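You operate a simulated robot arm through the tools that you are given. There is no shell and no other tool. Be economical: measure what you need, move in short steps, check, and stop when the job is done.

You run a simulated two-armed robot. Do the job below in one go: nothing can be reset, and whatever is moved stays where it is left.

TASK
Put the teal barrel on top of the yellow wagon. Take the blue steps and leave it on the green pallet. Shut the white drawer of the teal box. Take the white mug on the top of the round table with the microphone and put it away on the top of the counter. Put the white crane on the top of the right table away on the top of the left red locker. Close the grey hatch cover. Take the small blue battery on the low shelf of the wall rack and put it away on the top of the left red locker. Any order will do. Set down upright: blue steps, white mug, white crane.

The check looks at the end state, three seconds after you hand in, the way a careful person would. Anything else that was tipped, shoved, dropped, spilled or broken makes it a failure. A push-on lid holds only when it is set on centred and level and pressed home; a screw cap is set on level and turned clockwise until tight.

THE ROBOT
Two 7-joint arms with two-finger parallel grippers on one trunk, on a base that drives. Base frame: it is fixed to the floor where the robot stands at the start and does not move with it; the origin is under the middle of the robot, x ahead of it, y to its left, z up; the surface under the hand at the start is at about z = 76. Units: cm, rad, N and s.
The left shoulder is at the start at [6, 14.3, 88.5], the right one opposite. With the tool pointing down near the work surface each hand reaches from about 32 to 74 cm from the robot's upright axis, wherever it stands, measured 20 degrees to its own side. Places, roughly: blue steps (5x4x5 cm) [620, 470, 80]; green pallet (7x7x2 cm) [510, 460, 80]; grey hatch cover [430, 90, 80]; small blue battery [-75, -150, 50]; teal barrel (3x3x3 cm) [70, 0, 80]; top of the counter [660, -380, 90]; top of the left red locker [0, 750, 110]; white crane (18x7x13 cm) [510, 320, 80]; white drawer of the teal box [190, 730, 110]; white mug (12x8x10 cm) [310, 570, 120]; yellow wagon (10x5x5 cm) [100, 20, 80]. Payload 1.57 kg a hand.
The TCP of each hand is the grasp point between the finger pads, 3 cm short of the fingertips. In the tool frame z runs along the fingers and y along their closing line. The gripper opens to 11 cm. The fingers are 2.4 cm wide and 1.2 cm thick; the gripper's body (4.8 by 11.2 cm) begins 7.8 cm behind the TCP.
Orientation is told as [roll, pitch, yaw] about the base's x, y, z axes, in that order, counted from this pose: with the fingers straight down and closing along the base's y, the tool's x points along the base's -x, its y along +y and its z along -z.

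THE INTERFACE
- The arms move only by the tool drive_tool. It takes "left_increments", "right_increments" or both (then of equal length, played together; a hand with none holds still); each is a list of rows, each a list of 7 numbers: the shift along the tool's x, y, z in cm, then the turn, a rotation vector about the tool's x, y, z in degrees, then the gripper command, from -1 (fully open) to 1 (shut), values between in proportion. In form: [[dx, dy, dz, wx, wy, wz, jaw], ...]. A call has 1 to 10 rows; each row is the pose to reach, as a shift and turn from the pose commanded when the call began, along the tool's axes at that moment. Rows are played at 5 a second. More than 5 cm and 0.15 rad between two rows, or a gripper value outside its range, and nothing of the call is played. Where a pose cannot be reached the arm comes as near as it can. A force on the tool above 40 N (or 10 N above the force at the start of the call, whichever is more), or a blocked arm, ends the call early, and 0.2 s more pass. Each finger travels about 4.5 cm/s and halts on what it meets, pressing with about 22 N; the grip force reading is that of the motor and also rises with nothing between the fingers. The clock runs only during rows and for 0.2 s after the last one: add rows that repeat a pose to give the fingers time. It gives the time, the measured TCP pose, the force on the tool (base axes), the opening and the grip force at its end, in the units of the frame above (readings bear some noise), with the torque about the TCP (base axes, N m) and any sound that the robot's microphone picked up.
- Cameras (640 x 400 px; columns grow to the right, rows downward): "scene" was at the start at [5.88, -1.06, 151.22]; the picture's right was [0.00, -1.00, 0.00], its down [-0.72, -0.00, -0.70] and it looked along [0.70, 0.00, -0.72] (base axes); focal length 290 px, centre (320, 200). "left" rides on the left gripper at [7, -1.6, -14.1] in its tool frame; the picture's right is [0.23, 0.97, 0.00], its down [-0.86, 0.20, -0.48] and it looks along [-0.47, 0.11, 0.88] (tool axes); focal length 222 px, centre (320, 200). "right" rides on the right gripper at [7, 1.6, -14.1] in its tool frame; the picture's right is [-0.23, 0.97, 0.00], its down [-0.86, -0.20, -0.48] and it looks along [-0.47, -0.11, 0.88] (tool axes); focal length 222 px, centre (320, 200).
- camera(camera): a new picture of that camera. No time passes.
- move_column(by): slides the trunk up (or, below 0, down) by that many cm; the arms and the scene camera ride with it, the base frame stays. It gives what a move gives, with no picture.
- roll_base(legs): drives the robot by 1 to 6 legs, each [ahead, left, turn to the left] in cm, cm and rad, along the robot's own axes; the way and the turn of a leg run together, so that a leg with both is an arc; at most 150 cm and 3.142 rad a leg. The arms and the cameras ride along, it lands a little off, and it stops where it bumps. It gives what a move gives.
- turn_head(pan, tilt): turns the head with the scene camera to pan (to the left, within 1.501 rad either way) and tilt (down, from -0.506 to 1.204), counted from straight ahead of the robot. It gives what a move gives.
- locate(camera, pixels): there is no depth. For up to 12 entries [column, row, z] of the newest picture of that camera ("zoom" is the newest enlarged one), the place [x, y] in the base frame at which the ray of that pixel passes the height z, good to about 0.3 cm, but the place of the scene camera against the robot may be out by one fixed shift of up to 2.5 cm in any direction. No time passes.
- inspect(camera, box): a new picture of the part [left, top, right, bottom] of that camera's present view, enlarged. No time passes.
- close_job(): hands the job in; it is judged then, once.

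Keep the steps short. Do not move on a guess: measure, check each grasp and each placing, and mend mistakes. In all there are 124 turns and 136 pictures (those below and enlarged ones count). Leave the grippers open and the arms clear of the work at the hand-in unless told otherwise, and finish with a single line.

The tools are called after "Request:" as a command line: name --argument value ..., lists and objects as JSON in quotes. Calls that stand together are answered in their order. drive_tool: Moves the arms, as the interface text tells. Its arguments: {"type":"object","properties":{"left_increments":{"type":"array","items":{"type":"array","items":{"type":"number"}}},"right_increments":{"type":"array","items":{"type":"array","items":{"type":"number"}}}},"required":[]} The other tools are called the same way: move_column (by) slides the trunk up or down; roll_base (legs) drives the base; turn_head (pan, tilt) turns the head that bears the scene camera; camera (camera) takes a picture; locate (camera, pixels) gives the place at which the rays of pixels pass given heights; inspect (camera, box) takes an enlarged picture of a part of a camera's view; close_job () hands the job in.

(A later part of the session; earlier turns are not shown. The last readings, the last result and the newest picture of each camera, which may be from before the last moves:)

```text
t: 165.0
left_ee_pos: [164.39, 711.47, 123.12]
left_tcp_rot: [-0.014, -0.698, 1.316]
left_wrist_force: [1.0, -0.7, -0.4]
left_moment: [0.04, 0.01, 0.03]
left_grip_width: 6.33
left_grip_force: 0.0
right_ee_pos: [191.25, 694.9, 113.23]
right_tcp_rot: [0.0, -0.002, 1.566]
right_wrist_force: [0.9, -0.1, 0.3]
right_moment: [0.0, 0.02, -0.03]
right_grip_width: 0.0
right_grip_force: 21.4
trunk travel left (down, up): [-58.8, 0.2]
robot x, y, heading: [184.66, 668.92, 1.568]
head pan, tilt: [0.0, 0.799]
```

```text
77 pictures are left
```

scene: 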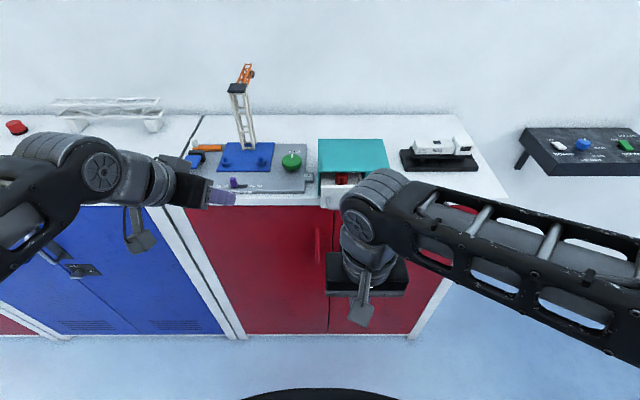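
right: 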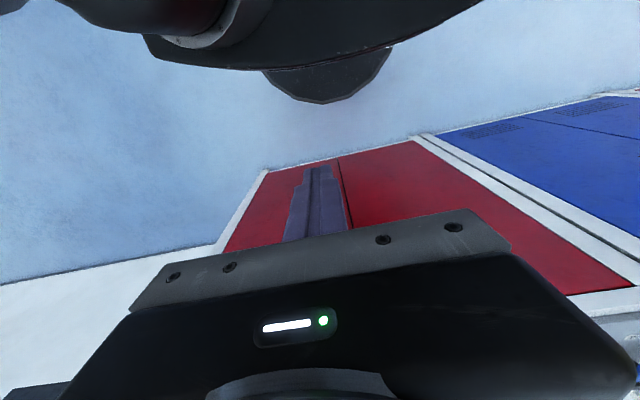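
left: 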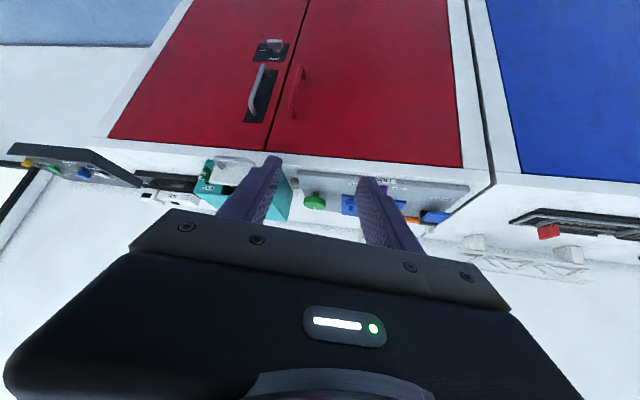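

The right fist is aligned with the drawer centre (x 191). I lower 2 cm and push forward until I feel contact.

Request:
drive_tool --right_increments '[[-4, 0, 1, 0, 0, 0, 1], [-8.5, 0, 1.8, 0, 0, 0, 1], [-13, 0, 1.8, 0, 0, 0, 1], [-17.5, 0, 1.8, 0, 0, 0, 1], [-21, 0, 1.8, 0, 0, 0, 1], [-23, 0, 1.8, 0, 0, 0, 1], [-25, 0, 1.8, 0, 0, 0, 1], [-26.5, 0, 1.8, 0, 0, 0, 1], [-28, 0, 1.8, 0, 0, 0, 1]]'

Request:
camera --camera "scene"

```text
t: 167.0
left_ee_pos: [164.41, 711.27, 123.14]
left_tcp_rot: [-0.014, -0.701, 1.315]
left_wrist_force: [-0.1, -0.4, 0.0]
left_moment: [0.01, 0.0, -0.03]
left_grip_width: 6.31
left_grip_force: 0.1
right_ee_pos: [191.33, 722.75, 111.5]
right_tcp_rot: [-0.001, 0.001, 1.567]
right_wrist_force: [0.3, -6.5, -1.3]
right_moment: [-0.11, -0.05, 0.0]
right_grip_width: 0.03
right_grip_force: 21.4
trunk travel left (down, up): [-58.8, 0.2]
robot x, y, heading: [184.63, 668.75, 1.573]
head pan, tilt: [0.0, 0.799]
```

```text
76 pictures are left
```

scene: 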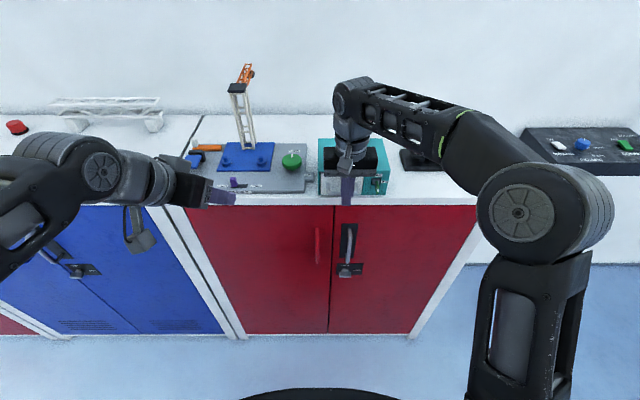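

Pushing at 6.5 N. I go on in small steps until it stops.

Request:
drive_tool --right_increments '[[-1, 0, 0, 0, 0, 0, 1], [-2, 0, 0, 0, 0, 0, 1], [-3, 0, 0, 0, 0, 0, 1], [-4, 0, 0, 0, 0, 0, 1], [-5, 0, 0, 0, 0, 0, 1], [-6, 0, 0, 0, 0, 0, 1], [-7, 0, 0, 0, 0, 0, 1]]'

Request:
inspect --camera "scene" --box '[280, 120, 440, 220]'

```text
t: 167.4
left_ee_pos: [164.49, 711.2, 123.25]
left_tcp_rot: [-0.014, -0.702, 1.317]
left_wrist_force: [-0.3, 0.6, -0.3]
left_moment: [0.02, -0.01, 0.0]
left_grip_width: 6.32
left_grip_force: 0.0
right_ee_pos: [191.25, 722.82, 111.44]
right_tcp_rot: [-0.004, 0.024, 1.57]
right_wrist_force: [3.8, -23.0, 8.2]
right_moment: [-0.09, -0.25, 0.0]
right_grip_width: 0.02
right_grip_force: 21.4
trunk travel left (down, up): [-58.8, 0.2]
robot x, y, heading: [184.8, 668.37, 1.56]
head pan, tilt: [0.0, 0.799]
stopped in row 2 (right hand): the force on the tool passed its limit at 46 N (the readings are from after the stop); the commanded pose is now the measured one
```

```text
4.00 times, centred on (360, 170) of scene
```

zoom: 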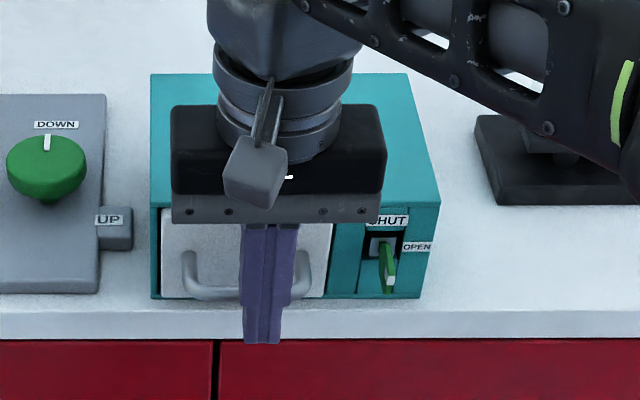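

It stopped hard with the drawer looking flush. I back off and check that it stays shut.

Request:
drive_tool --right_increments '[[4, 0, -0.3, 0, 0, 0, 1], [8.5, 0, -0.6, 0, 0, 0, 1], [13, 0, -1, 0, 0, 0, 1], [17, -4, -1, 0, 0, 0, 1], [18, -8, -1, 0, 0, 0, 1], [18, -12.5, -1, 0, 0, 0, 1], [18, -12.5, -1, 0, 0, 0, 1]]'

Request:
inspect --camera "scene" --box '[280, 120, 440, 220]'

```text
refused: row 4 steps farther than a row can; nothing moved
```

```text
4.00 times, centred on (360, 170) of scene
```

zoom: 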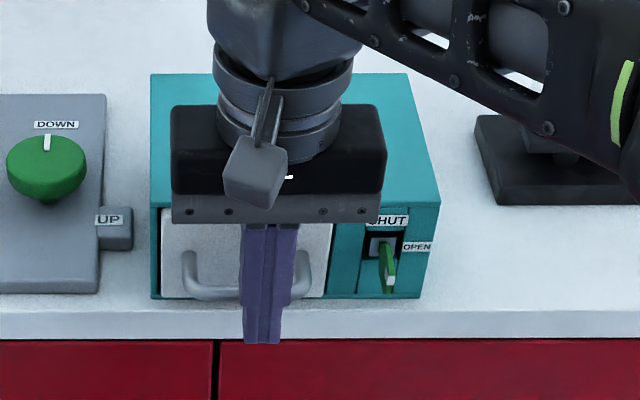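

Request:
drive_tool --right_increments '[[4, 0, -0.3, 0, 0, 0, 1], [8.5, 0, -0.6, 0, 0, 0, 1], [12.5, 0, -1, 0, 0, 0, 1], [15, -3.5, -1, 0, 0, 0, 1], [17, -7.5, -1, 0, 0, 0, 1], [18, -12, -1, 0, 0, 0, 1], [18, -16, -1, 0, 0, 0, 1], [18, -16, -1, 0, 0, 0, 1]]'

Request:
inspect --camera "scene" --box '[280, 120, 440, 220]'

```text
t: 169.2
left_ee_pos: [164.45, 711.45, 123.04]
left_tcp_rot: [-0.013, -0.698, 1.316]
left_wrist_force: [0.1, -0.1, -0.7]
left_moment: [0.02, 0.01, 0.0]
left_grip_width: 6.32
left_grip_force: 0.1
right_ee_pos: [207.35, 705.38, 112.71]
right_tcp_rot: [-0.001, 0.019, 1.569]
right_wrist_force: [-0.3, 0.6, -1.0]
right_moment: [0.0, -0.01, 0.07]
right_grip_width: 0.0
right_grip_force: 21.4
trunk travel left (down, up): [-58.8, 0.2]
robot x, y, heading: [184.92, 668.59, 1.566]
head pan, tilt: [0.0, 0.799]
```

```text
4.00 times, centred on (360, 170) of scene
```

zoom: 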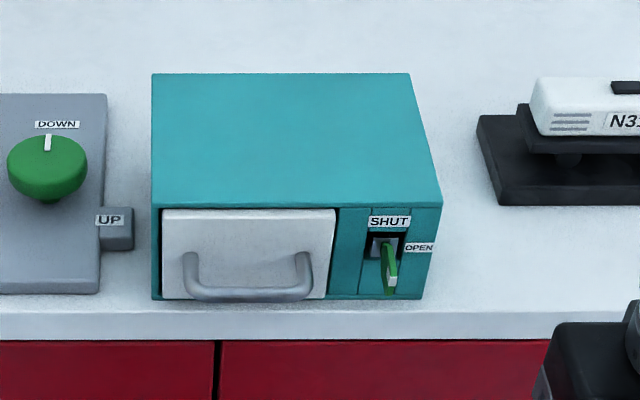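

The drawer is shut and stays flush. I back away and turn toward the bay to look at the mug table and the way in.

Request:
roll_base --legs '[[-40, 0, 0], [0, 0, -2.2]]'

Request:
turn_head --pan 0 --tilt 0.3

Request:
camera --camera "scene"

```text
t: 176.9
left_ee_pos: [231.43, 620.54, 123.07]
left_tcp_rot: [-0.015, -0.698, -0.867]
left_wrist_force: [0.0, -0.1, 0.9]
left_moment: [0.0, 0.01, 0.0]
left_grip_width: 6.32
left_grip_force: 0.0
right_ee_pos: [201.71, 588.96, 112.69]
right_tcp_rot: [0.0, 0.019, -0.614]
right_wrist_force: [0.4, -0.7, -0.8]
right_moment: [-0.01, 0.02, 0.03]
right_grip_width: 0.01
right_grip_force: 20.7
trunk travel left (down, up): [-58.8, 0.2]
robot x, y, heading: [184.69, 628.51, -0.619]
head pan, tilt: [0.0, 0.799]
```

```text
t: 177.9
left_ee_pos: [231.37, 620.48, 123.15]
left_tcp_rot: [-0.014, -0.7, -0.867]
left_wrist_force: [-0.8, 0.6, -0.3]
left_moment: [-0.01, 0.04, 0.01]
left_grip_width: 6.36
left_grip_force: 0.0
right_ee_pos: [201.75, 589.11, 112.71]
right_tcp_rot: [-0.003, 0.017, -0.614]
right_wrist_force: [0.7, 0.2, 0.4]
right_moment: [0.03, 0.01, -0.01]
right_grip_width: 0.0
right_grip_force: 21.4
trunk travel left (down, up): [-58.8, 0.2]
robot x, y, heading: [185.02, 628.39, -0.614]
head pan, tilt: [0.0, 0.3]
```

```text
72 pictures are left
```

scene: 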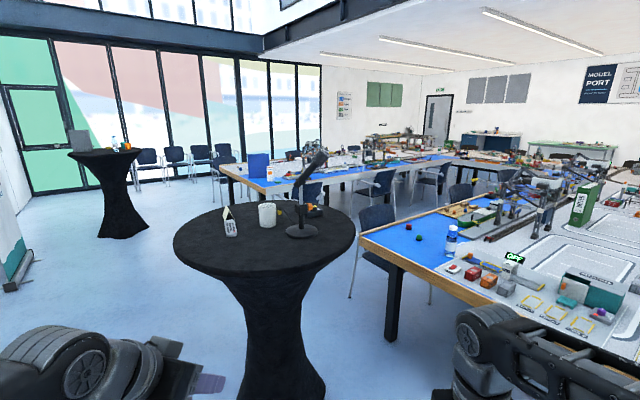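

Request:
locate --camera "scene" --pixels '[[265, 240, 108], [268, 214, 115], [175, 235, 108], [355, 235, 108], [362, 240, 76], [452, 205, 76], [222, 168, 76], [350, 298, 0], [430, 303, 0], [388, 340, 0], [300, 228, 0], [385, 225, 20]]'

Request:
inspect --camera "scene" --box '[220, 110, 540, 310]'

```text
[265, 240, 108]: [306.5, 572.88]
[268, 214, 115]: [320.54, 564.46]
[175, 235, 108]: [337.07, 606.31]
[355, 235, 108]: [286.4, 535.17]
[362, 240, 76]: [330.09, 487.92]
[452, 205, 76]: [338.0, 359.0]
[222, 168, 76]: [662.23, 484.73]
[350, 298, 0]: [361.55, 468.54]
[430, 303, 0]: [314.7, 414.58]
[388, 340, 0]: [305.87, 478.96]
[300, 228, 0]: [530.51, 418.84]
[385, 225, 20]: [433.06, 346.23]
```

```text
2.00 times, centred on (380, 210) of scene
```

zoom: 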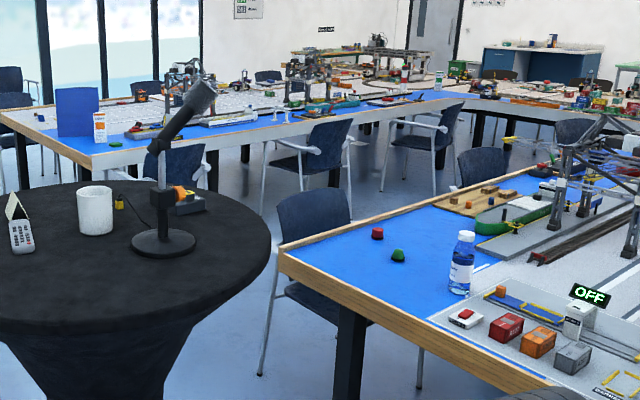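

Before rounding the mug table on its wall side, I check what stands there.

Request:
turn_head --pan 0.75 --tilt 0.45

Request:
camera --camera "scene"

Request:
locate --camera "scene" --pixels '[[400, 190, 0], [250, 330, 0], [420, 165, 0], [500, 150, 108]]'

```text
t: 179.0
left_ee_pos: [231.29, 620.54, 123.21]
left_tcp_rot: [-0.014, -0.7, -0.866]
left_wrist_force: [-0.3, -0.7, 0.0]
left_moment: [-0.01, -0.03, -0.01]
left_grip_width: 6.31
left_grip_force: 0.1
right_ee_pos: [201.7, 588.91, 112.69]
right_tcp_rot: [-0.002, 0.016, -0.613]
right_wrist_force: [-0.4, 0.5, -0.7]
right_moment: [0.04, 0.02, 0.01]
right_grip_width: 0.0
right_grip_force: 20.9
trunk travel left (down, up): [-58.8, 0.2]
robot x, y, heading: [184.3, 628.6, -0.617]
head pan, tilt: [0.75, 0.45]
```

```text
70 pictures are left
```

scene: 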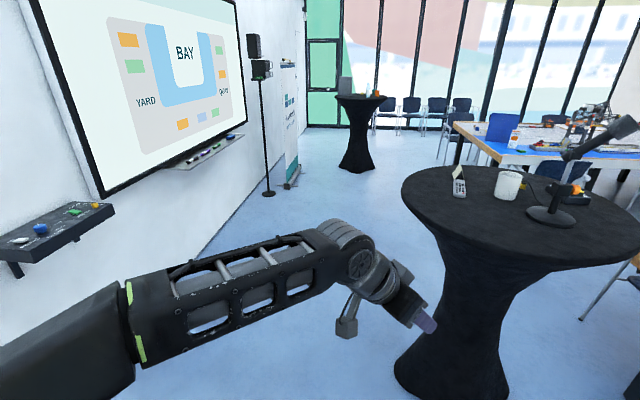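

```text
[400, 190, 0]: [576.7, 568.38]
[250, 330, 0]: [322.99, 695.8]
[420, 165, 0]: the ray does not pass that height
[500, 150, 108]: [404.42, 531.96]
```

The way on the wall side is free. I drive round the mug table to the bay mouth, facing into the bay, and look.

Request:
roll_base --legs '[[0, 0, -0.956], [-55, 0, 0], [0, 150, 0], [0, 75, 0], [110, 0, 0]]'

Request:
turn_head --pan 0 --tilt 0.45

Request:
camera --camera "scene"

```text
t: 200.5
left_ee_pos: [436.84, 538.43, 123.0]
left_tcp_rot: [-0.013, -0.701, -1.781]
left_wrist_force: [-1.5, -0.2, 0.9]
left_moment: [0.04, -0.01, -0.01]
left_grip_width: 6.32
left_grip_force: 0.1
right_ee_pos: [393.85, 542.62, 112.62]
right_tcp_rot: [-0.002, 0.019, -1.527]
right_wrist_force: [-0.6, -0.1, -0.6]
right_moment: [0.0, -0.02, -0.03]
right_grip_width: 0.0
right_grip_force: 21.1
trunk travel left (down, up): [-58.8, 0.2]
robot x, y, heading: [414.71, 580.29, -1.526]
head pan, tilt: [0.75, 0.45]
```

```text
t: 201.6
left_ee_pos: [436.83, 538.46, 123.07]
left_tcp_rot: [-0.013, -0.7, -1.782]
left_wrist_force: [-0.1, -0.1, 0.5]
left_moment: [-0.01, 0.0, 0.0]
left_grip_width: 6.34
left_grip_force: 0.0
right_ee_pos: [393.73, 542.63, 112.61]
right_tcp_rot: [-0.002, 0.017, -1.528]
right_wrist_force: [0.9, -1.0, 0.2]
right_moment: [-0.04, 0.01, -0.03]
right_grip_width: 0.0
right_grip_force: 21.3
trunk travel left (down, up): [-58.8, 0.2]
robot x, y, heading: [414.61, 580.32, -1.535]
head pan, tilt: [0.0, 0.45]
```

```text
69 pictures are left
```

scene: 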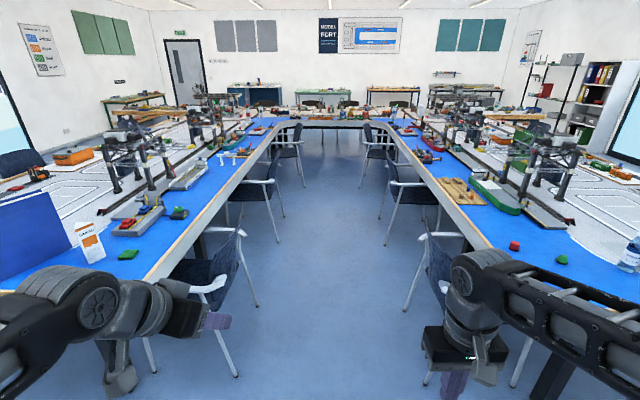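

The bay is open down the middle with chairs on both sides. I measure lane, chairs and the table edges.

Request:
locate --camera "scene" --pixels '[[238, 375, 0], [257, 306, 0], [404, 310, 0], [425, 385, 0], [283, 243, 0], [305, 187, 0], [379, 218, 0], [360, 188, 0], [150, 278, 76], [236, 180, 76], [490, 243, 76], [330, 120, 76]]'

Request:
inspect --camera "scene" --box '[80, 90, 400, 290]'

```text
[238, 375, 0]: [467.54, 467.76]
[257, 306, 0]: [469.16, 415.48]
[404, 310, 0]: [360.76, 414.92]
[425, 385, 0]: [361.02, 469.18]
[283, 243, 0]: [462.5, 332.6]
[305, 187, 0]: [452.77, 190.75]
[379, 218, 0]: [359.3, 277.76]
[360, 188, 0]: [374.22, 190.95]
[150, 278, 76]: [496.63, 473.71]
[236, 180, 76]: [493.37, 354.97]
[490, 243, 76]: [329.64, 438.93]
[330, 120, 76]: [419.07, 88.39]
```

```text
2.00 times, centred on (240, 190) of scene
```

zoom: 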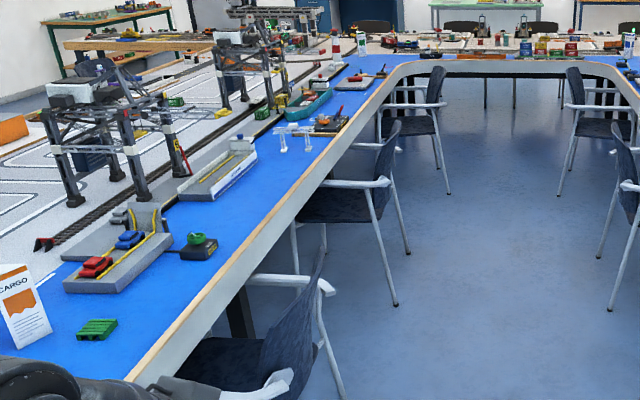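

Lane centre is x≈413, about 80 cm wide at the narrowest. The white portal crane is at (230,156), the green pallet at (128,254). I drive down the lane to y≈180 for the hatch.

Request:
roll_base --legs '[[0, 0, -0.036], [150, 0, 0], [150, 0, 0], [98, 0, 0]]'

Request:
turn_head --pan 0 --tilt 0.7

Request:
camera --camera "scene"

```text
t: 219.8
left_ee_pos: [446.95, 166.85, 123.06]
left_tcp_rot: [-0.016, -0.697, -1.784]
left_wrist_force: [-0.1, -0.4, 0.6]
left_moment: [0.08, 0.03, 0.0]
left_grip_width: 6.32
left_grip_force: 0.0
right_ee_pos: [403.96, 171.41, 112.56]
right_tcp_rot: [-0.002, 0.022, -1.533]
right_wrist_force: [-0.7, -0.7, -0.7]
right_moment: [0.13, -0.02, -0.03]
right_grip_width: 0.0
right_grip_force: 21.2
trunk travel left (down, up): [-58.8, 0.2]
robot x, y, heading: [424.67, 209.0, -1.534]
head pan, tilt: [0.0, 0.45]
stopped in leg 4: the robot was blocked; the commanded pose is now the measured one
```

```text
t: 220.6
left_ee_pos: [446.9, 167.43, 123.12]
left_tcp_rot: [-0.014, -0.698, -1.785]
left_wrist_force: [0.0, -0.7, -0.1]
left_moment: [0.01, 0.01, -0.02]
left_grip_width: 6.32
left_grip_force: 0.0
right_ee_pos: [403.92, 171.78, 112.76]
right_tcp_rot: [-0.001, 0.019, -1.532]
right_wrist_force: [0.2, -1.5, -0.6]
right_moment: [0.02, -0.03, -0.01]
right_grip_width: 0.0
right_grip_force: 21.5
trunk travel left (down, up): [-58.8, 0.2]
robot x, y, heading: [424.52, 209.32, -1.538]
head pan, tilt: [0.0, 0.7]
```

```text
67 pictures are left
```

scene: 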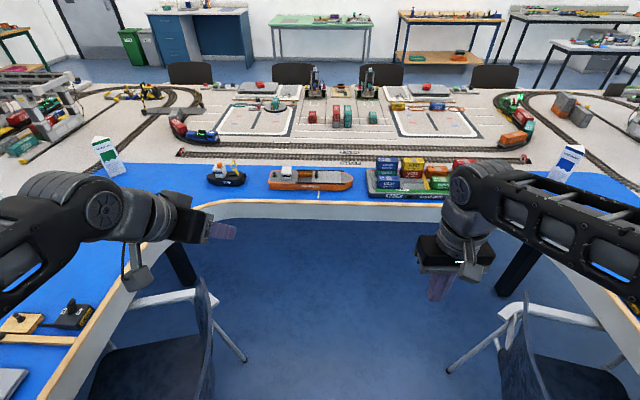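

The base was stopped at (424.6,209), likely by the left chair, as I drifted to x≈425. I measure both chairs' feet.

Request:
locate --camera "scene" --pixels '[[245, 360, 0], [450, 370, 0], [215, 300, 65], [320, 205, 76], [225, 183, 79], [290, 180, 79], [310, 180, 78], [410, 190, 80], [145, 240, 76], [540, 235, 76]]'

Request:
inspect --camera "scene" --box '[180, 140, 372, 260]'

Request:
turn_head --pan 0.7 --tilt 1.1

Request:
camera --camera "scene"

```text
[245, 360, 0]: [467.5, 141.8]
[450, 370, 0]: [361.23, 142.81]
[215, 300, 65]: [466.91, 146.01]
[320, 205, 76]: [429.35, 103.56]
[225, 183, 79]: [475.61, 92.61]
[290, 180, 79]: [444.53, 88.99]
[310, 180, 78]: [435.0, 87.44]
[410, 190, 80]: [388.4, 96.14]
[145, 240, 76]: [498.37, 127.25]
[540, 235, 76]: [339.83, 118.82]
```

```text
3.33 times, centred on (276, 200) of scene
```

zoom: 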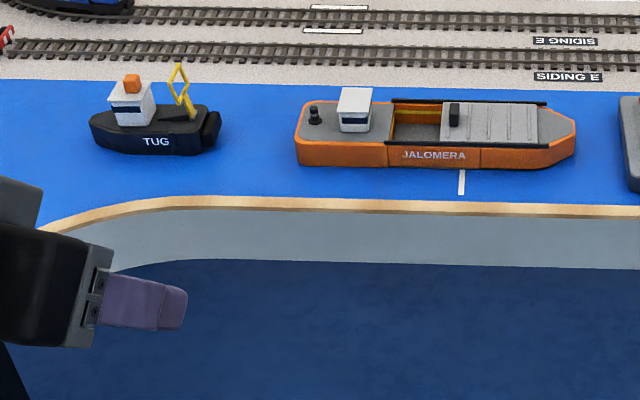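

```text
t: 221.6
left_ee_pos: [446.95, 167.3, 123.25]
left_tcp_rot: [-0.012, -0.701, -1.785]
left_wrist_force: [-0.1, 0.0, 0.0]
left_moment: [0.01, -0.01, 0.01]
left_grip_width: 6.32
left_grip_force: 0.0
right_ee_pos: [403.81, 171.86, 112.77]
right_tcp_rot: [-0.002, 0.018, -1.531]
right_wrist_force: [0.4, -0.2, -0.3]
right_moment: [0.01, -0.02, -0.01]
right_grip_width: 0.0
right_grip_force: 21.6
trunk travel left (down, up): [-58.8, 0.2]
robot x, y, heading: [424.72, 209.43, -1.533]
head pan, tilt: [0.7, 1.1]
```

```text
65 pictures are left
```

scene: 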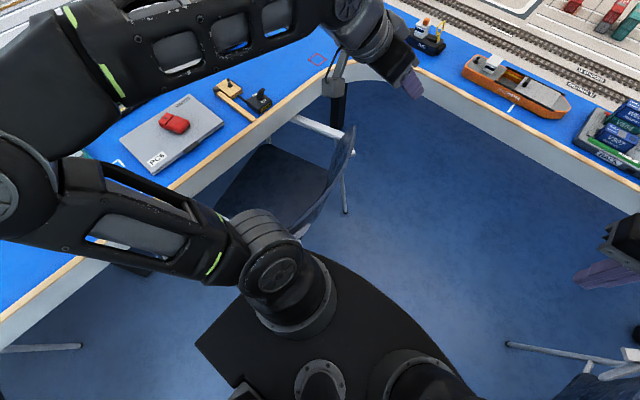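

The left chair's back touched my left side. I back off 6 cm, shift 11 cm right, straighten, and go ahead in the middle of the lane.

Request:
roll_base --legs '[[-6, 0, 0], [0, -11, 0], [0, 0, -0.037], [58, 0, 0]]'

Request:
turn_head --pan 0 --tilt 0.9

Request:
camera --camera "scene"

```text
t: 226.7
left_ee_pos: [435.28, 113.36, 123.2]
left_tcp_rot: [-0.014, -0.699, -1.807]
left_wrist_force: [-0.8, 0.0, 0.2]
left_moment: [0.02, 0.0, 0.0]
left_grip_width: 6.32
left_grip_force: 0.1
right_ee_pos: [392.24, 118.57, 112.72]
right_tcp_rot: [-0.003, 0.018, -1.554]
right_wrist_force: [0.6, 0.0, 0.0]
right_moment: [0.03, -0.01, 0.0]
right_grip_width: 0.0
right_grip_force: 21.5
trunk travel left (down, up): [-58.8, 0.2]
robot x, y, heading: [414.24, 155.71, -1.555]
head pan, tilt: [0.7, 1.1]
```

```text
t: 227.8
left_ee_pos: [435.29, 113.22, 123.17]
left_tcp_rot: [-0.014, -0.701, -1.809]
left_wrist_force: [0.2, 0.0, -0.5]
left_moment: [-0.01, 0.03, 0.01]
left_grip_width: 6.32
left_grip_force: 0.0
right_ee_pos: [392.35, 118.6, 112.71]
right_tcp_rot: [-0.001, 0.017, -1.553]
right_wrist_force: [-0.4, 0.3, 0.1]
right_moment: [0.01, -0.04, -0.03]
right_grip_width: 0.0
right_grip_force: 20.9
trunk travel left (down, up): [-58.8, 0.2]
robot x, y, heading: [413.97, 156.09, -1.557]
head pan, tilt: [0.0, 0.901]
```

```text
64 pictures are left
```

scene: 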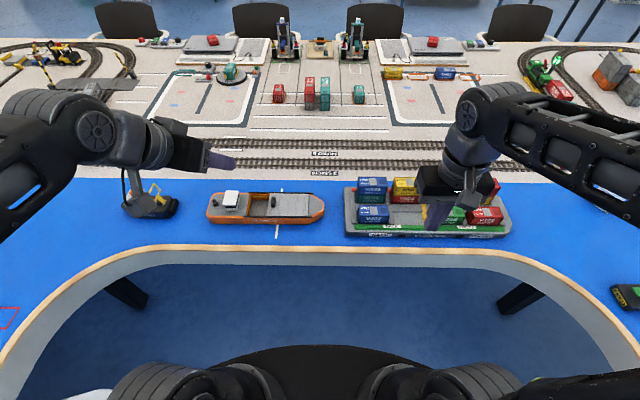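

The ship with the hatch lies at (265,207) before the left hand. I lower the trunk 12 cm, bring the left hand upright, and look with its camera.

Request:
move_column --by -12

Request:
drive_tool --left_increments '[[0, 0, 0, 0, 8, 0, -0.15], [0, 0, 0, 0, 16, 0, -0.15], [0, 0, 0, 0, 24, 0, -0.15], [0, 0, 0, 0, 32, 0, -0.15], [0, 0, 0, 0, 40.1, 0, -0.15], [0, 0, 0, 0, 40.1, 0, -0.15]]'

Request:
drive_tool --left_increments '[[0, 0, 0, 0, 0, -7, 0.3], [0, 0, 0, 0, 0, -13.6, 0.3], [0, 0, 0, 0, 0, -13.6, 0.3]]'

Request:
camera --camera "left"

```text
t: 229.3
left_ee_pos: [435.25, 113.3, 111.14]
left_tcp_rot: [-0.015, -0.703, -1.807]
left_wrist_force: [0.3, -0.5, 0.0]
left_moment: [0.0, -0.05, -0.04]
left_grip_width: 6.33
left_grip_force: 0.1
right_ee_pos: [392.32, 118.41, 100.74]
right_tcp_rot: [-0.003, 0.016, -1.554]
right_wrist_force: [-0.4, 0.4, 0.9]
right_moment: [0.02, -0.01, 0.0]
right_grip_width: 0.0
right_grip_force: 20.8
trunk travel left (down, up): [-46.8, 12.2]
robot x, y, heading: [414.08, 155.57, -1.559]
head pan, tilt: [0.0, 0.901]
```

```text
t: 230.7
left_ee_pos: [434.66, 111.59, 107.41]
left_tcp_rot: [-0.011, -0.075, -1.816]
left_wrist_force: [-0.1, -0.4, -0.7]
left_moment: [0.03, 0.01, -0.01]
left_grip_width: 6.32
left_grip_force: 0.0
left hand out of reach, approached as far as the arm can: row 4, 5, 6
right_ee_pos: [392.33, 118.53, 100.7]
right_tcp_rot: [-0.002, 0.017, -1.554]
right_wrist_force: [-1.3, -1.1, -0.7]
right_moment: [0.0, 0.06, 0.02]
right_grip_width: 0.01
right_grip_force: 21.2
trunk travel left (down, up): [-46.8, 12.2]
robot x, y, heading: [413.93, 155.61, -1.557]
head pan, tilt: [0.0, 0.901]
```

```text
t: 231.5
left_ee_pos: [434.66, 111.52, 107.47]
left_tcp_rot: [-0.028, -0.071, -1.577]
left_wrist_force: [-0.1, -0.2, -0.9]
left_moment: [-0.03, 0.03, -0.02]
left_grip_width: 3.84
left_grip_force: 0.1
right_ee_pos: [392.32, 118.63, 100.68]
right_tcp_rot: [-0.002, 0.018, -1.554]
right_wrist_force: [0.0, -0.8, -0.8]
right_moment: [0.03, -0.01, -0.01]
right_grip_width: 0.0
right_grip_force: 21.1
trunk travel left (down, up): [-46.8, 12.2]
robot x, y, heading: [413.88, 155.79, -1.56]
head pan, tilt: [0.0, 0.901]
```

```text
63 pictures are left
```

left: 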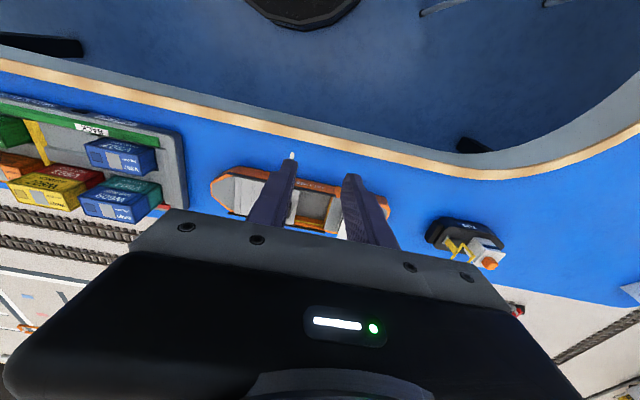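

I move the hand farther over the ship and lower, to see the hatch between the fingers.

Request:
drive_tool --left_increments '[[-4, 0, 2, 0, 4, 0, -0.2], [-8, 0, 4, 0, 4, 0, -0.2], [-12, 0, 6, 0, 4, 0, -0.2], [-16, 0, 8, 0, 4, 0, -0.2], [-20, 0, 10, 0, 4, 0, -0.2], [-20, 0, 10, 0, 4, 0, -0.2]]'

Request:
camera --camera "left"

Request:
inspect --camera "scene" --box '[190, 165, 350, 265]'

```text
t: 232.9
left_ee_pos: [434.54, 100.55, 102.76]
left_tcp_rot: [-0.028, -0.005, -1.58]
left_wrist_force: [0.1, 0.7, -0.4]
left_moment: [0.01, 0.03, 0.02]
left_grip_width: 6.58
left_grip_force: 0.0
left hand out of reach, approached as far as the arm can: row 1, 3, 4, 5, 6
right_ee_pos: [392.49, 118.65, 100.76]
right_tcp_rot: [-0.004, 0.016, -1.554]
right_wrist_force: [0.9, 0.2, -0.1]
right_moment: [0.0, 0.0, -0.03]
right_grip_width: 0.0
right_grip_force: 21.3
trunk travel left (down, up): [-46.8, 12.2]
robot x, y, heading: [414.08, 155.7, -1.56]
head pan, tilt: [0.0, 0.901]
```

```text
62 pictures are left
```

left: 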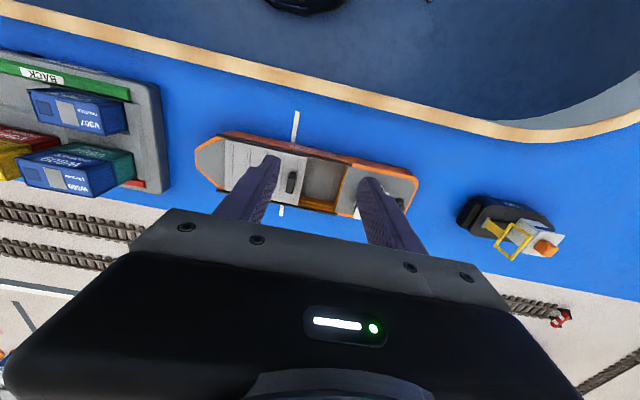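

```text
4.00 times, centred on (270, 215) of scene
```

zoom: 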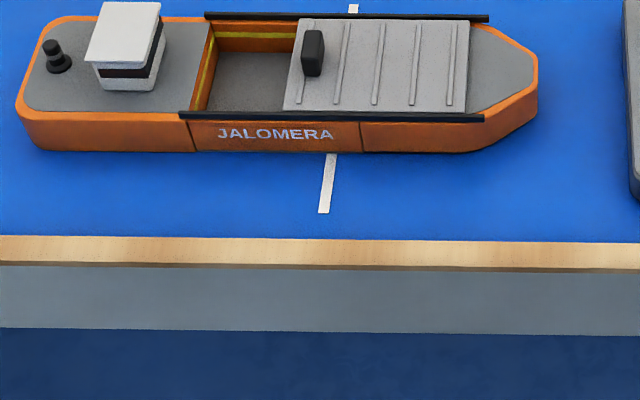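

Request:
locate --camera "left" --pixels '[[291, 182, 82], [291, 182, 84], [305, 185, 81], [342, 190, 81], [297, 112, 76], [206, 150, 76]]'

Request:
locate --camera "scene" --pixels '[[268, 178, 82], [268, 178, 84], [262.5, 191.5, 81], [240, 192, 81], [270.5, 218, 76], [278.5, 166, 76]]'

```text
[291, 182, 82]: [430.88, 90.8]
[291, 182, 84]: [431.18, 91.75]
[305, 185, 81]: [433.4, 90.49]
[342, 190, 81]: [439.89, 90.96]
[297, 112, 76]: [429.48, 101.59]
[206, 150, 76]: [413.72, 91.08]
```

```text
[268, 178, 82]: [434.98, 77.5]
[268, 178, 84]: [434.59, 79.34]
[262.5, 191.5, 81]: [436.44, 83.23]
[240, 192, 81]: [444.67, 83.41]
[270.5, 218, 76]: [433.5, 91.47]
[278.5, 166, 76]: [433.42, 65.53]
```

The scene reading was from a picture before the trunk moved, so I locate in the enlarged one instead.

Request:
locate --camera "zoom" --pixels '[[313, 60, 82], [313, 60, 84], [295, 105, 81], [192, 110, 81], [323, 212, 76], [210, 20, 81], [466, 110, 81]]'

```text
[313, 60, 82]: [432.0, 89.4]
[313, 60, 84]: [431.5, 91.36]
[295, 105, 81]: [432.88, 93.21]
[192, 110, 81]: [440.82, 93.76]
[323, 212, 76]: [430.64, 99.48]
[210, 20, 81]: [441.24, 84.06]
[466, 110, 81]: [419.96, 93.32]
```

Knob ≈ (431,90.5), z≈81; the cover must travel about 7 cm toward +x. I go above the knob to z≈88 and check.

Request:
drive_tool --left_increments '[[-2, -1, 4, 0, 0, 0, 0.2], [-4, -2, 8, 0, 0, 0, 0.2], [-7, -3, 11, 0, 0, 0, 0.2], [-10, -3.5, 13.5, 0, 0, 0, 0.2], [-10, -3.5, 14.8, 0, 0, 0, 0.2], [-10, -3.5, 14.8, 0, 0, 0, 0.2]]'

Request:
camera --camera "left"

```text
t: 234.3
left_ee_pos: [430.64, 90.17, 88.04]
left_tcp_rot: [-0.026, -0.001, -1.581]
left_wrist_force: [-0.3, 0.0, 0.7]
left_moment: [0.0, 0.02, 0.02]
left_grip_width: 4.39
left_grip_force: 0.1
right_ee_pos: [392.32, 118.57, 100.76]
right_tcp_rot: [-0.002, 0.016, -1.554]
right_wrist_force: [0.0, 0.5, -0.7]
right_moment: [-0.01, 0.04, 0.0]
right_grip_width: 0.0
right_grip_force: 21.6
trunk travel left (down, up): [-46.8, 12.2]
robot x, y, heading: [414.02, 155.72, -1.556]
head pan, tilt: [0.0, 0.901]
```

```text
60 pictures are left
```

left: 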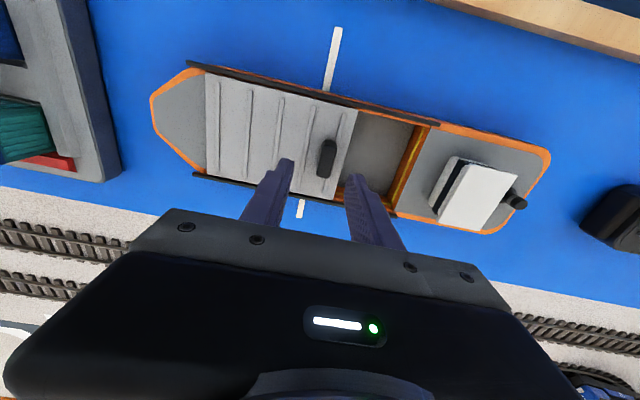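

Request:
locate --camera "left" --pixels '[[328, 157, 81], [328, 157, 82], [345, 155, 80.5], [406, 165, 80.5], [316, 170, 80], [290, 165, 80]]'

```text
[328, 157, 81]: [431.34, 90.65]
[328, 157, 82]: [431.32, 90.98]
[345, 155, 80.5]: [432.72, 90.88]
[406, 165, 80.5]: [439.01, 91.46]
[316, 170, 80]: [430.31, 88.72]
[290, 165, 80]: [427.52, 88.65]
```

The knob is centred within 0.7 cm. I correct, lower to z≈84.2 and close on it.

Request:
drive_tool --left_increments '[[0.6, 0.6, 1, 0, 0, 0, 0.2], [0.6, 0.6, 2.5, 0, 0, 0, 0.2], [0.6, 0.6, 3.3, 0, 0, 0, 0.2], [0.6, 0.6, 3.8, 0, 0, 0, 0.2], [0.6, 0.6, 3.8, 0, 0, 0, 1], [0.6, 0.6, 3.8, 0, 0, 0, 1], [0.6, 0.6, 3.8, 0, 0, 0, 1], [0.6, 0.6, 3.8, 0, 0, 0, 1]]'

Request:
camera --camera "left"

```text
t: 236.1
left_ee_pos: [431.09, 90.68, 84.36]
left_tcp_rot: [-0.026, -0.001, -1.579]
left_wrist_force: [-0.9, -0.5, -0.2]
left_moment: [-0.05, -0.32, 0.43]
left_grip_width: 1.33
left_grip_force: 21.8
right_ee_pos: [392.41, 118.56, 100.76]
right_tcp_rot: [-0.002, 0.017, -1.554]
right_wrist_force: [-0.2, -0.2, -0.3]
right_moment: [-0.01, 0.0, -0.02]
right_grip_width: 0.02
right_grip_force: 21.4
trunk travel left (down, up): [-46.8, 12.2]
robot x, y, heading: [414.02, 155.47, -1.557]
head pan, tilt: [0.0, 0.901]
```

```text
59 pictures are left
```

left: 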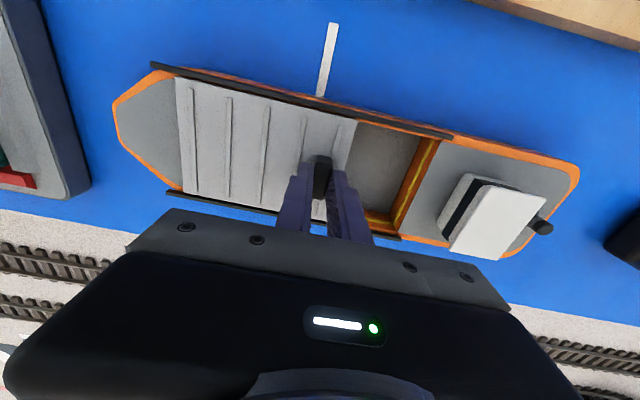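

The knob is gripped (1.33 cm). I slide it toward +x in small steps.

Request:
drive_tool --left_increments '[[0, 0.7, 0, 0, 0, 0, 1], [0, 1.4, 0, 0, 0, 0, 1], [0, 2.1, 0, 0, 0, 0, 1], [0, 2.8, 0, 0, 0, 0, 1], [0, 3.5, 0, 0, 0, 0, 1], [0, 4.2, 0, 0, 0, 0, 1], [0, 4.9, 0, 0, 0, 0, 1], [0, 5.4, 0, 0, 0, 0, 1], [0, 5.4, 0, 0, 0, 0, 1]]'

Request:
camera --camera "left"

```text
t: 238.1
left_ee_pos: [436.49, 90.53, 84.41]
left_tcp_rot: [-0.027, -0.002, -1.582]
left_wrist_force: [-0.9, 2.7, 12.6]
left_moment: [0.25, -0.29, 0.37]
left_grip_width: 1.34
left_grip_force: 22.2
right_ee_pos: [392.2, 118.77, 100.83]
right_tcp_rot: [-0.002, 0.016, -1.553]
right_wrist_force: [0.9, -0.5, 0.6]
right_moment: [-0.04, -0.01, 0.0]
right_grip_width: 0.0
right_grip_force: 20.9
trunk travel left (down, up): [-46.8, 12.2]
robot x, y, heading: [414.18, 155.83, -1.557]
head pan, tilt: [0.0, 0.901]
```

```text
58 pictures are left
```

left: 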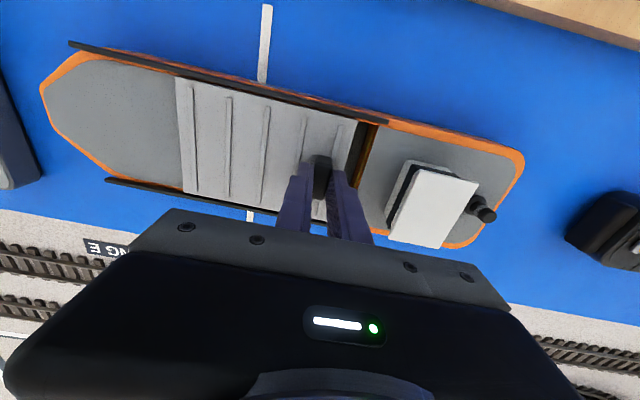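

Still about 1.8 cm open. I go on gently until the end stop.

Request:
drive_tool --left_increments '[[0, 0.5, -0.1, 0, 0, 0, 1], [0, 1, -0.1, 0, 0, 0, 1], [0, 1.4, -0.1, 0, 0, 0, 1], [0, 1.7, -0.1, 0, 0, 0, 1], [0, 2, -0.1, 0, 0, 0, 1], [0, 2.2, -0.1, 0, 0, 0, 1], [0, 2.2, -0.1, 0, 0, 0, 1]]'

Request:
camera --camera "left"

```text
t: 239.7
left_ee_pos: [438.65, 90.55, 84.38]
left_tcp_rot: [-0.028, -0.005, -1.582]
left_wrist_force: [0.9, -6.8, 13.3]
left_moment: [-0.16, -0.34, 0.39]
left_grip_width: 1.32
left_grip_force: 21.9
right_ee_pos: [392.3, 118.59, 100.81]
right_tcp_rot: [-0.002, 0.016, -1.554]
right_wrist_force: [-0.9, -0.3, -0.2]
right_moment: [0.01, 0.01, -0.02]
right_grip_width: 0.0
right_grip_force: 21.2
trunk travel left (down, up): [-46.8, 12.2]
robot x, y, heading: [414.01, 155.45, -1.555]
head pan, tilt: [0.0, 0.901]
```

```text
57 pictures are left
```

left: 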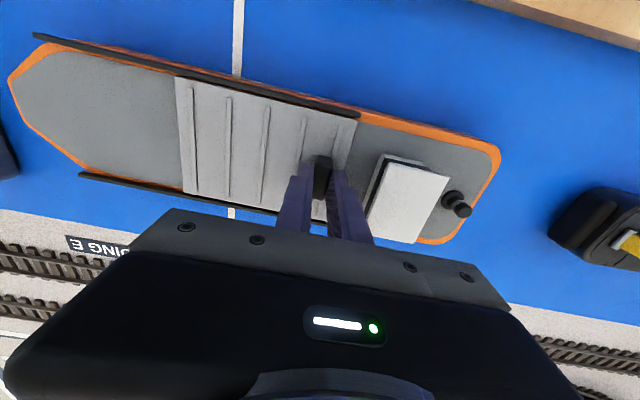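

The gap is gone. I nudge 0.4 cm more to feel the stop, then release and lift.

Request:
drive_tool --left_increments '[[0, 0.2, 0, 0, 0, 0, 1], [0, 0.4, 0, 0, 0, 0, 1], [0, 0.4, 0, 0, 0, 0, 1]]'

Request:
drive_tool --left_increments '[[0, 0, 0, 0, 0, 0, 0.4], [0, 0, 0, 0, 0, 0, 0.4], [0, 0, 0, 0, 0, 0, 0.4], [0, 0, -4, 0, 0, 0, 0.4], [0, 0, -8, 0, 0, 0, 0.4], [4, 0, -11, 0, 0, 0, 0.4], [8, 0, -13, 0, 0, 0, 0.4], [12, 0, -15, 0, 0, 0, 0.4], [12, 0, -15, 0, 0, 0, 0.4]]'

Request:
camera --camera "scene"

Request:
inspect --camera "scene" --box '[190, 165, 350, 265]'

```text
t: 240.5
left_ee_pos: [438.87, 90.57, 84.17]
left_tcp_rot: [-0.03, -0.004, -1.582]
left_wrist_force: [-8.2, -8.2, 14.0]
left_moment: [-0.19, -0.09, 0.44]
left_grip_width: 1.35
left_grip_force: 22.3
right_ee_pos: [392.23, 118.7, 100.72]
right_tcp_rot: [-0.002, 0.015, -1.555]
right_wrist_force: [0.0, 0.0, -0.4]
right_moment: [0.01, 0.01, -0.01]
right_grip_width: 0.0
right_grip_force: 21.3
trunk travel left (down, up): [-46.8, 12.2]
robot x, y, heading: [413.82, 155.52, -1.558]
head pan, tilt: [0.0, 0.901]
```

```text
t: 242.5
left_ee_pos: [439.52, 102.68, 99.22]
left_tcp_rot: [-0.028, -0.001, -1.582]
left_wrist_force: [-0.6, -0.8, 1.0]
left_moment: [-0.02, 0.0, 0.03]
left_grip_width: 3.32
left_grip_force: 0.0
right_ee_pos: [392.23, 118.55, 100.59]
right_tcp_rot: [-0.001, 0.018, -1.552]
right_wrist_force: [-0.4, 0.4, 0.3]
right_moment: [0.0, -0.01, -0.02]
right_grip_width: 0.0
right_grip_force: 20.5
trunk travel left (down, up): [-46.8, 12.2]
robot x, y, heading: [414.25, 155.72, -1.56]
head pan, tilt: [0.0, 0.901]
```

```text
56 pictures are left
```

scene: 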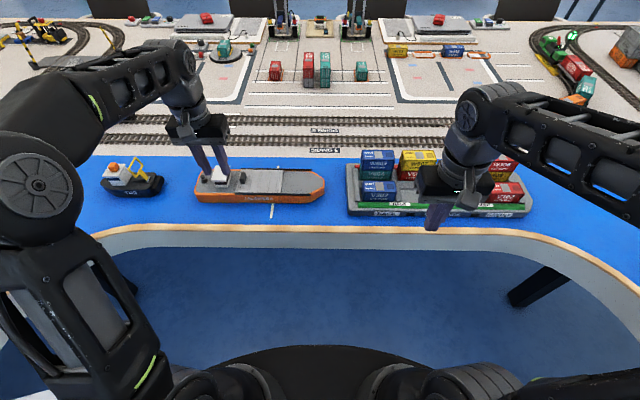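

```text
4.00 times, centred on (270, 215) of scene
```

zoom: 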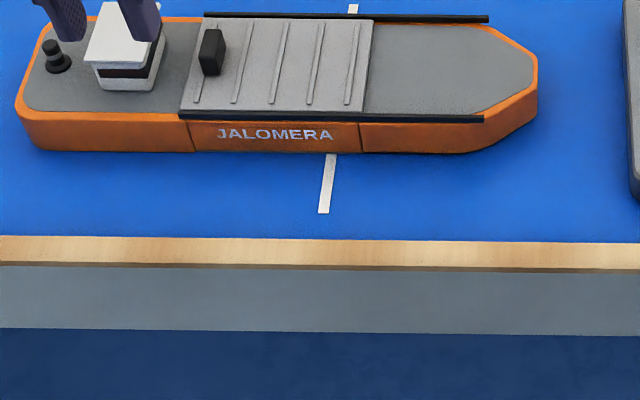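

The hatch is closed and the ship unmoved. I back up the lane to the gap between chairs at y≈372 and turn toward the quay side, where the crane and pallet are.

Request:
roll_base --legs '[[-150, 0, 0], [-66, 0, 0], [0, 0, 1.56]]'

Request:
turn_head --pan -0.2 --tilt 0.75

Request:
camera --camera "scene"

```text
t: 257.0
left_ee_pos: [458.91, 398.12, 99.43]
left_tcp_rot: [-0.026, -0.002, 0.031]
left_wrist_force: [0.3, 0.1, -0.4]
left_moment: [0.0, -0.03, -0.01]
left_grip_width: 3.28
left_grip_force: 0.1
right_ee_pos: [444.92, 350.09, 100.81]
right_tcp_rot: [-0.001, 0.018, 0.059]
right_wrist_force: [-1.0, 0.1, -0.3]
right_moment: [0.0, -0.03, 0.01]
right_grip_width: 0.0
right_grip_force: 21.4
trunk travel left (down, up): [-46.8, 12.2]
robot x, y, heading: [406.75, 370.42, 0.061]
head pan, tilt: [0.0, 0.901]
```

```text
t: 257.7
left_ee_pos: [458.72, 398.08, 99.3]
left_tcp_rot: [-0.028, -0.002, 0.03]
left_wrist_force: [0.1, 0.3, -0.4]
left_moment: [0.01, 0.0, 0.04]
left_grip_width: 3.32
left_grip_force: 0.1
right_ee_pos: [444.88, 350.1, 100.75]
right_tcp_rot: [-0.002, 0.018, 0.059]
right_wrist_force: [0.2, 0.0, -1.2]
right_moment: [-0.03, 0.01, 0.02]
right_grip_width: 0.0
right_grip_force: 21.3
trunk travel left (down, up): [-46.8, 12.2]
robot x, y, heading: [406.91, 370.16, 0.054]
head pan, tilt: [-0.201, 0.75]
```

```text
54 pictures are left
```

scene: 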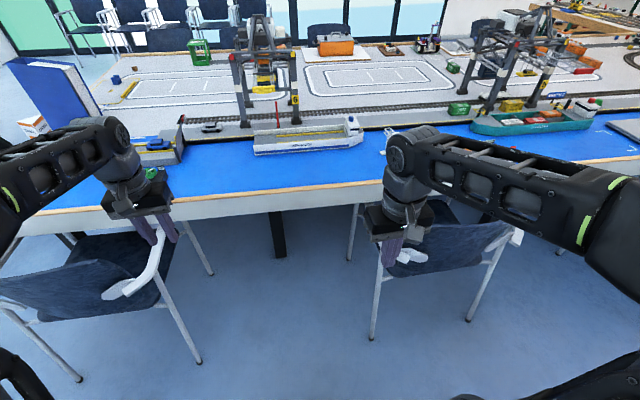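

Request:
locate --camera "scene" --pixels '[[200, 362, 0], [212, 273, 0], [350, 259, 0], [373, 338, 0], [465, 322, 0], [278, 212, 76], [385, 165, 76], [115, 80, 78], [32, 132, 76]]'

Request:
inspect --camera "scene" --box '[340, 90, 500, 190]'

```text
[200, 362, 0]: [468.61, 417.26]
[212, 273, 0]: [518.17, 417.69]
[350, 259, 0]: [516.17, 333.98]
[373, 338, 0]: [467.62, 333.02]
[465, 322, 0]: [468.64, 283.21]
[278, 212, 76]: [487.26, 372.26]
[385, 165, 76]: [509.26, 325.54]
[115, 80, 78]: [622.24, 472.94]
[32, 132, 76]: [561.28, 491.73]
```

```text
4.00 times, centred on (420, 140) of scene
```

zoom: 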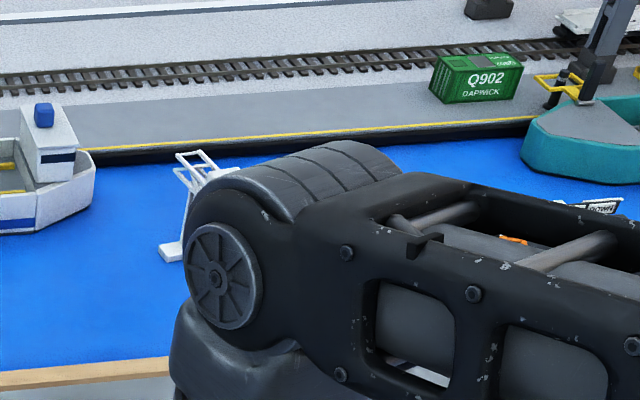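

The crane is hidden by my forearm. I'll turn slightly right and roll into the gap between the chairs (clear 83 cm), then look with the right hand's camera.

Request:
roll_base --legs '[[0, 0, -0.357], [38, 12, 0]]'

Request:
camera --camera "right"

Request:
turn_head --pan -0.35 --tilt 0.8

Request:
camera --camera "scene"

```text
t: 261.3
left_ee_pos: [505.45, 379.09, 99.24]
left_tcp_rot: [-0.027, -0.001, -0.316]
left_wrist_force: [-0.2, 0.1, 0.6]
left_moment: [0.02, 0.05, -0.04]
left_grip_width: 3.31
left_grip_force: 0.1
right_ee_pos: [475.91, 338.79, 100.71]
right_tcp_rot: [-0.002, 0.016, -0.292]
right_wrist_force: [-0.1, 0.8, 0.1]
right_moment: [-0.03, 0.03, -0.02]
right_grip_width: 0.0
right_grip_force: 21.1
trunk travel left (down, up): [-46.8, 12.2]
robot x, y, heading: [446.83, 370.58, -0.289]
head pan, tilt: [-0.201, 0.75]
```

```text
52 pictures are left
```

right: 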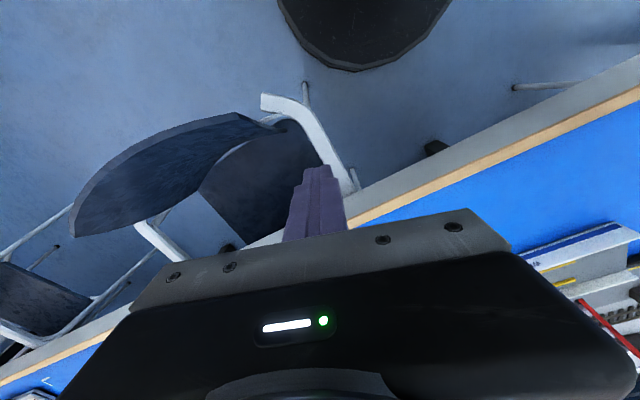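

```text
t: 262.0
left_ee_pos: [505.25, 379.22, 99.37]
left_tcp_rot: [-0.027, -0.001, -0.315]
left_wrist_force: [0.0, -0.3, -0.3]
left_moment: [0.0, 0.0, 0.01]
left_grip_width: 3.3
left_grip_force: 0.1
right_ee_pos: [475.84, 338.72, 100.78]
right_tcp_rot: [-0.001, 0.019, -0.291]
right_wrist_force: [-0.4, -0.3, -0.4]
right_moment: [-0.01, -0.03, 0.01]
right_grip_width: 0.01
right_grip_force: 21.6
trunk travel left (down, up): [-46.8, 12.2]
robot x, y, heading: [447.24, 370.61, -0.291]
head pan, tilt: [-0.351, 0.799]
```

```text
51 pictures are left
```

scene: 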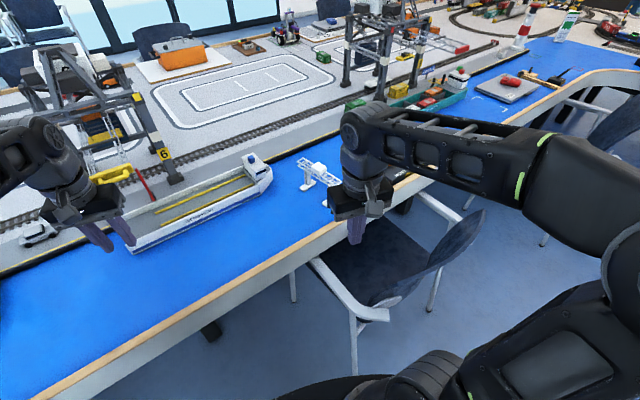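

Request:
inspect --camera "scene" --box '[270, 140, 366, 200]'

Request:
locate --camera "scene" --pixels '[[305, 190, 76], [330, 205, 76], [302, 163, 88], [335, 185, 88], [318, 174, 88], [230, 205, 84], [170, 180, 76], [100, 235, 96]]'

```text
6.67 times, centred on (318, 170) of scene
```

zoom: 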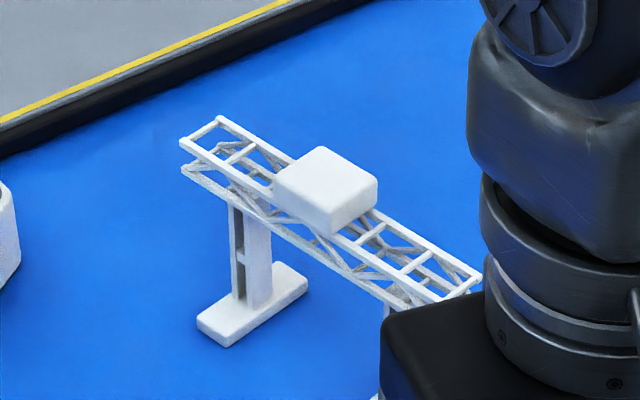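

```text
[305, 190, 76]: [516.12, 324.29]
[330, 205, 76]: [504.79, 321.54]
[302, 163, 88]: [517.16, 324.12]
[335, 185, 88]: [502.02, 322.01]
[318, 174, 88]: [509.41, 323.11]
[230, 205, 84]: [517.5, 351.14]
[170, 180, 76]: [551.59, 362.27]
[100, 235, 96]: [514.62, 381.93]
```

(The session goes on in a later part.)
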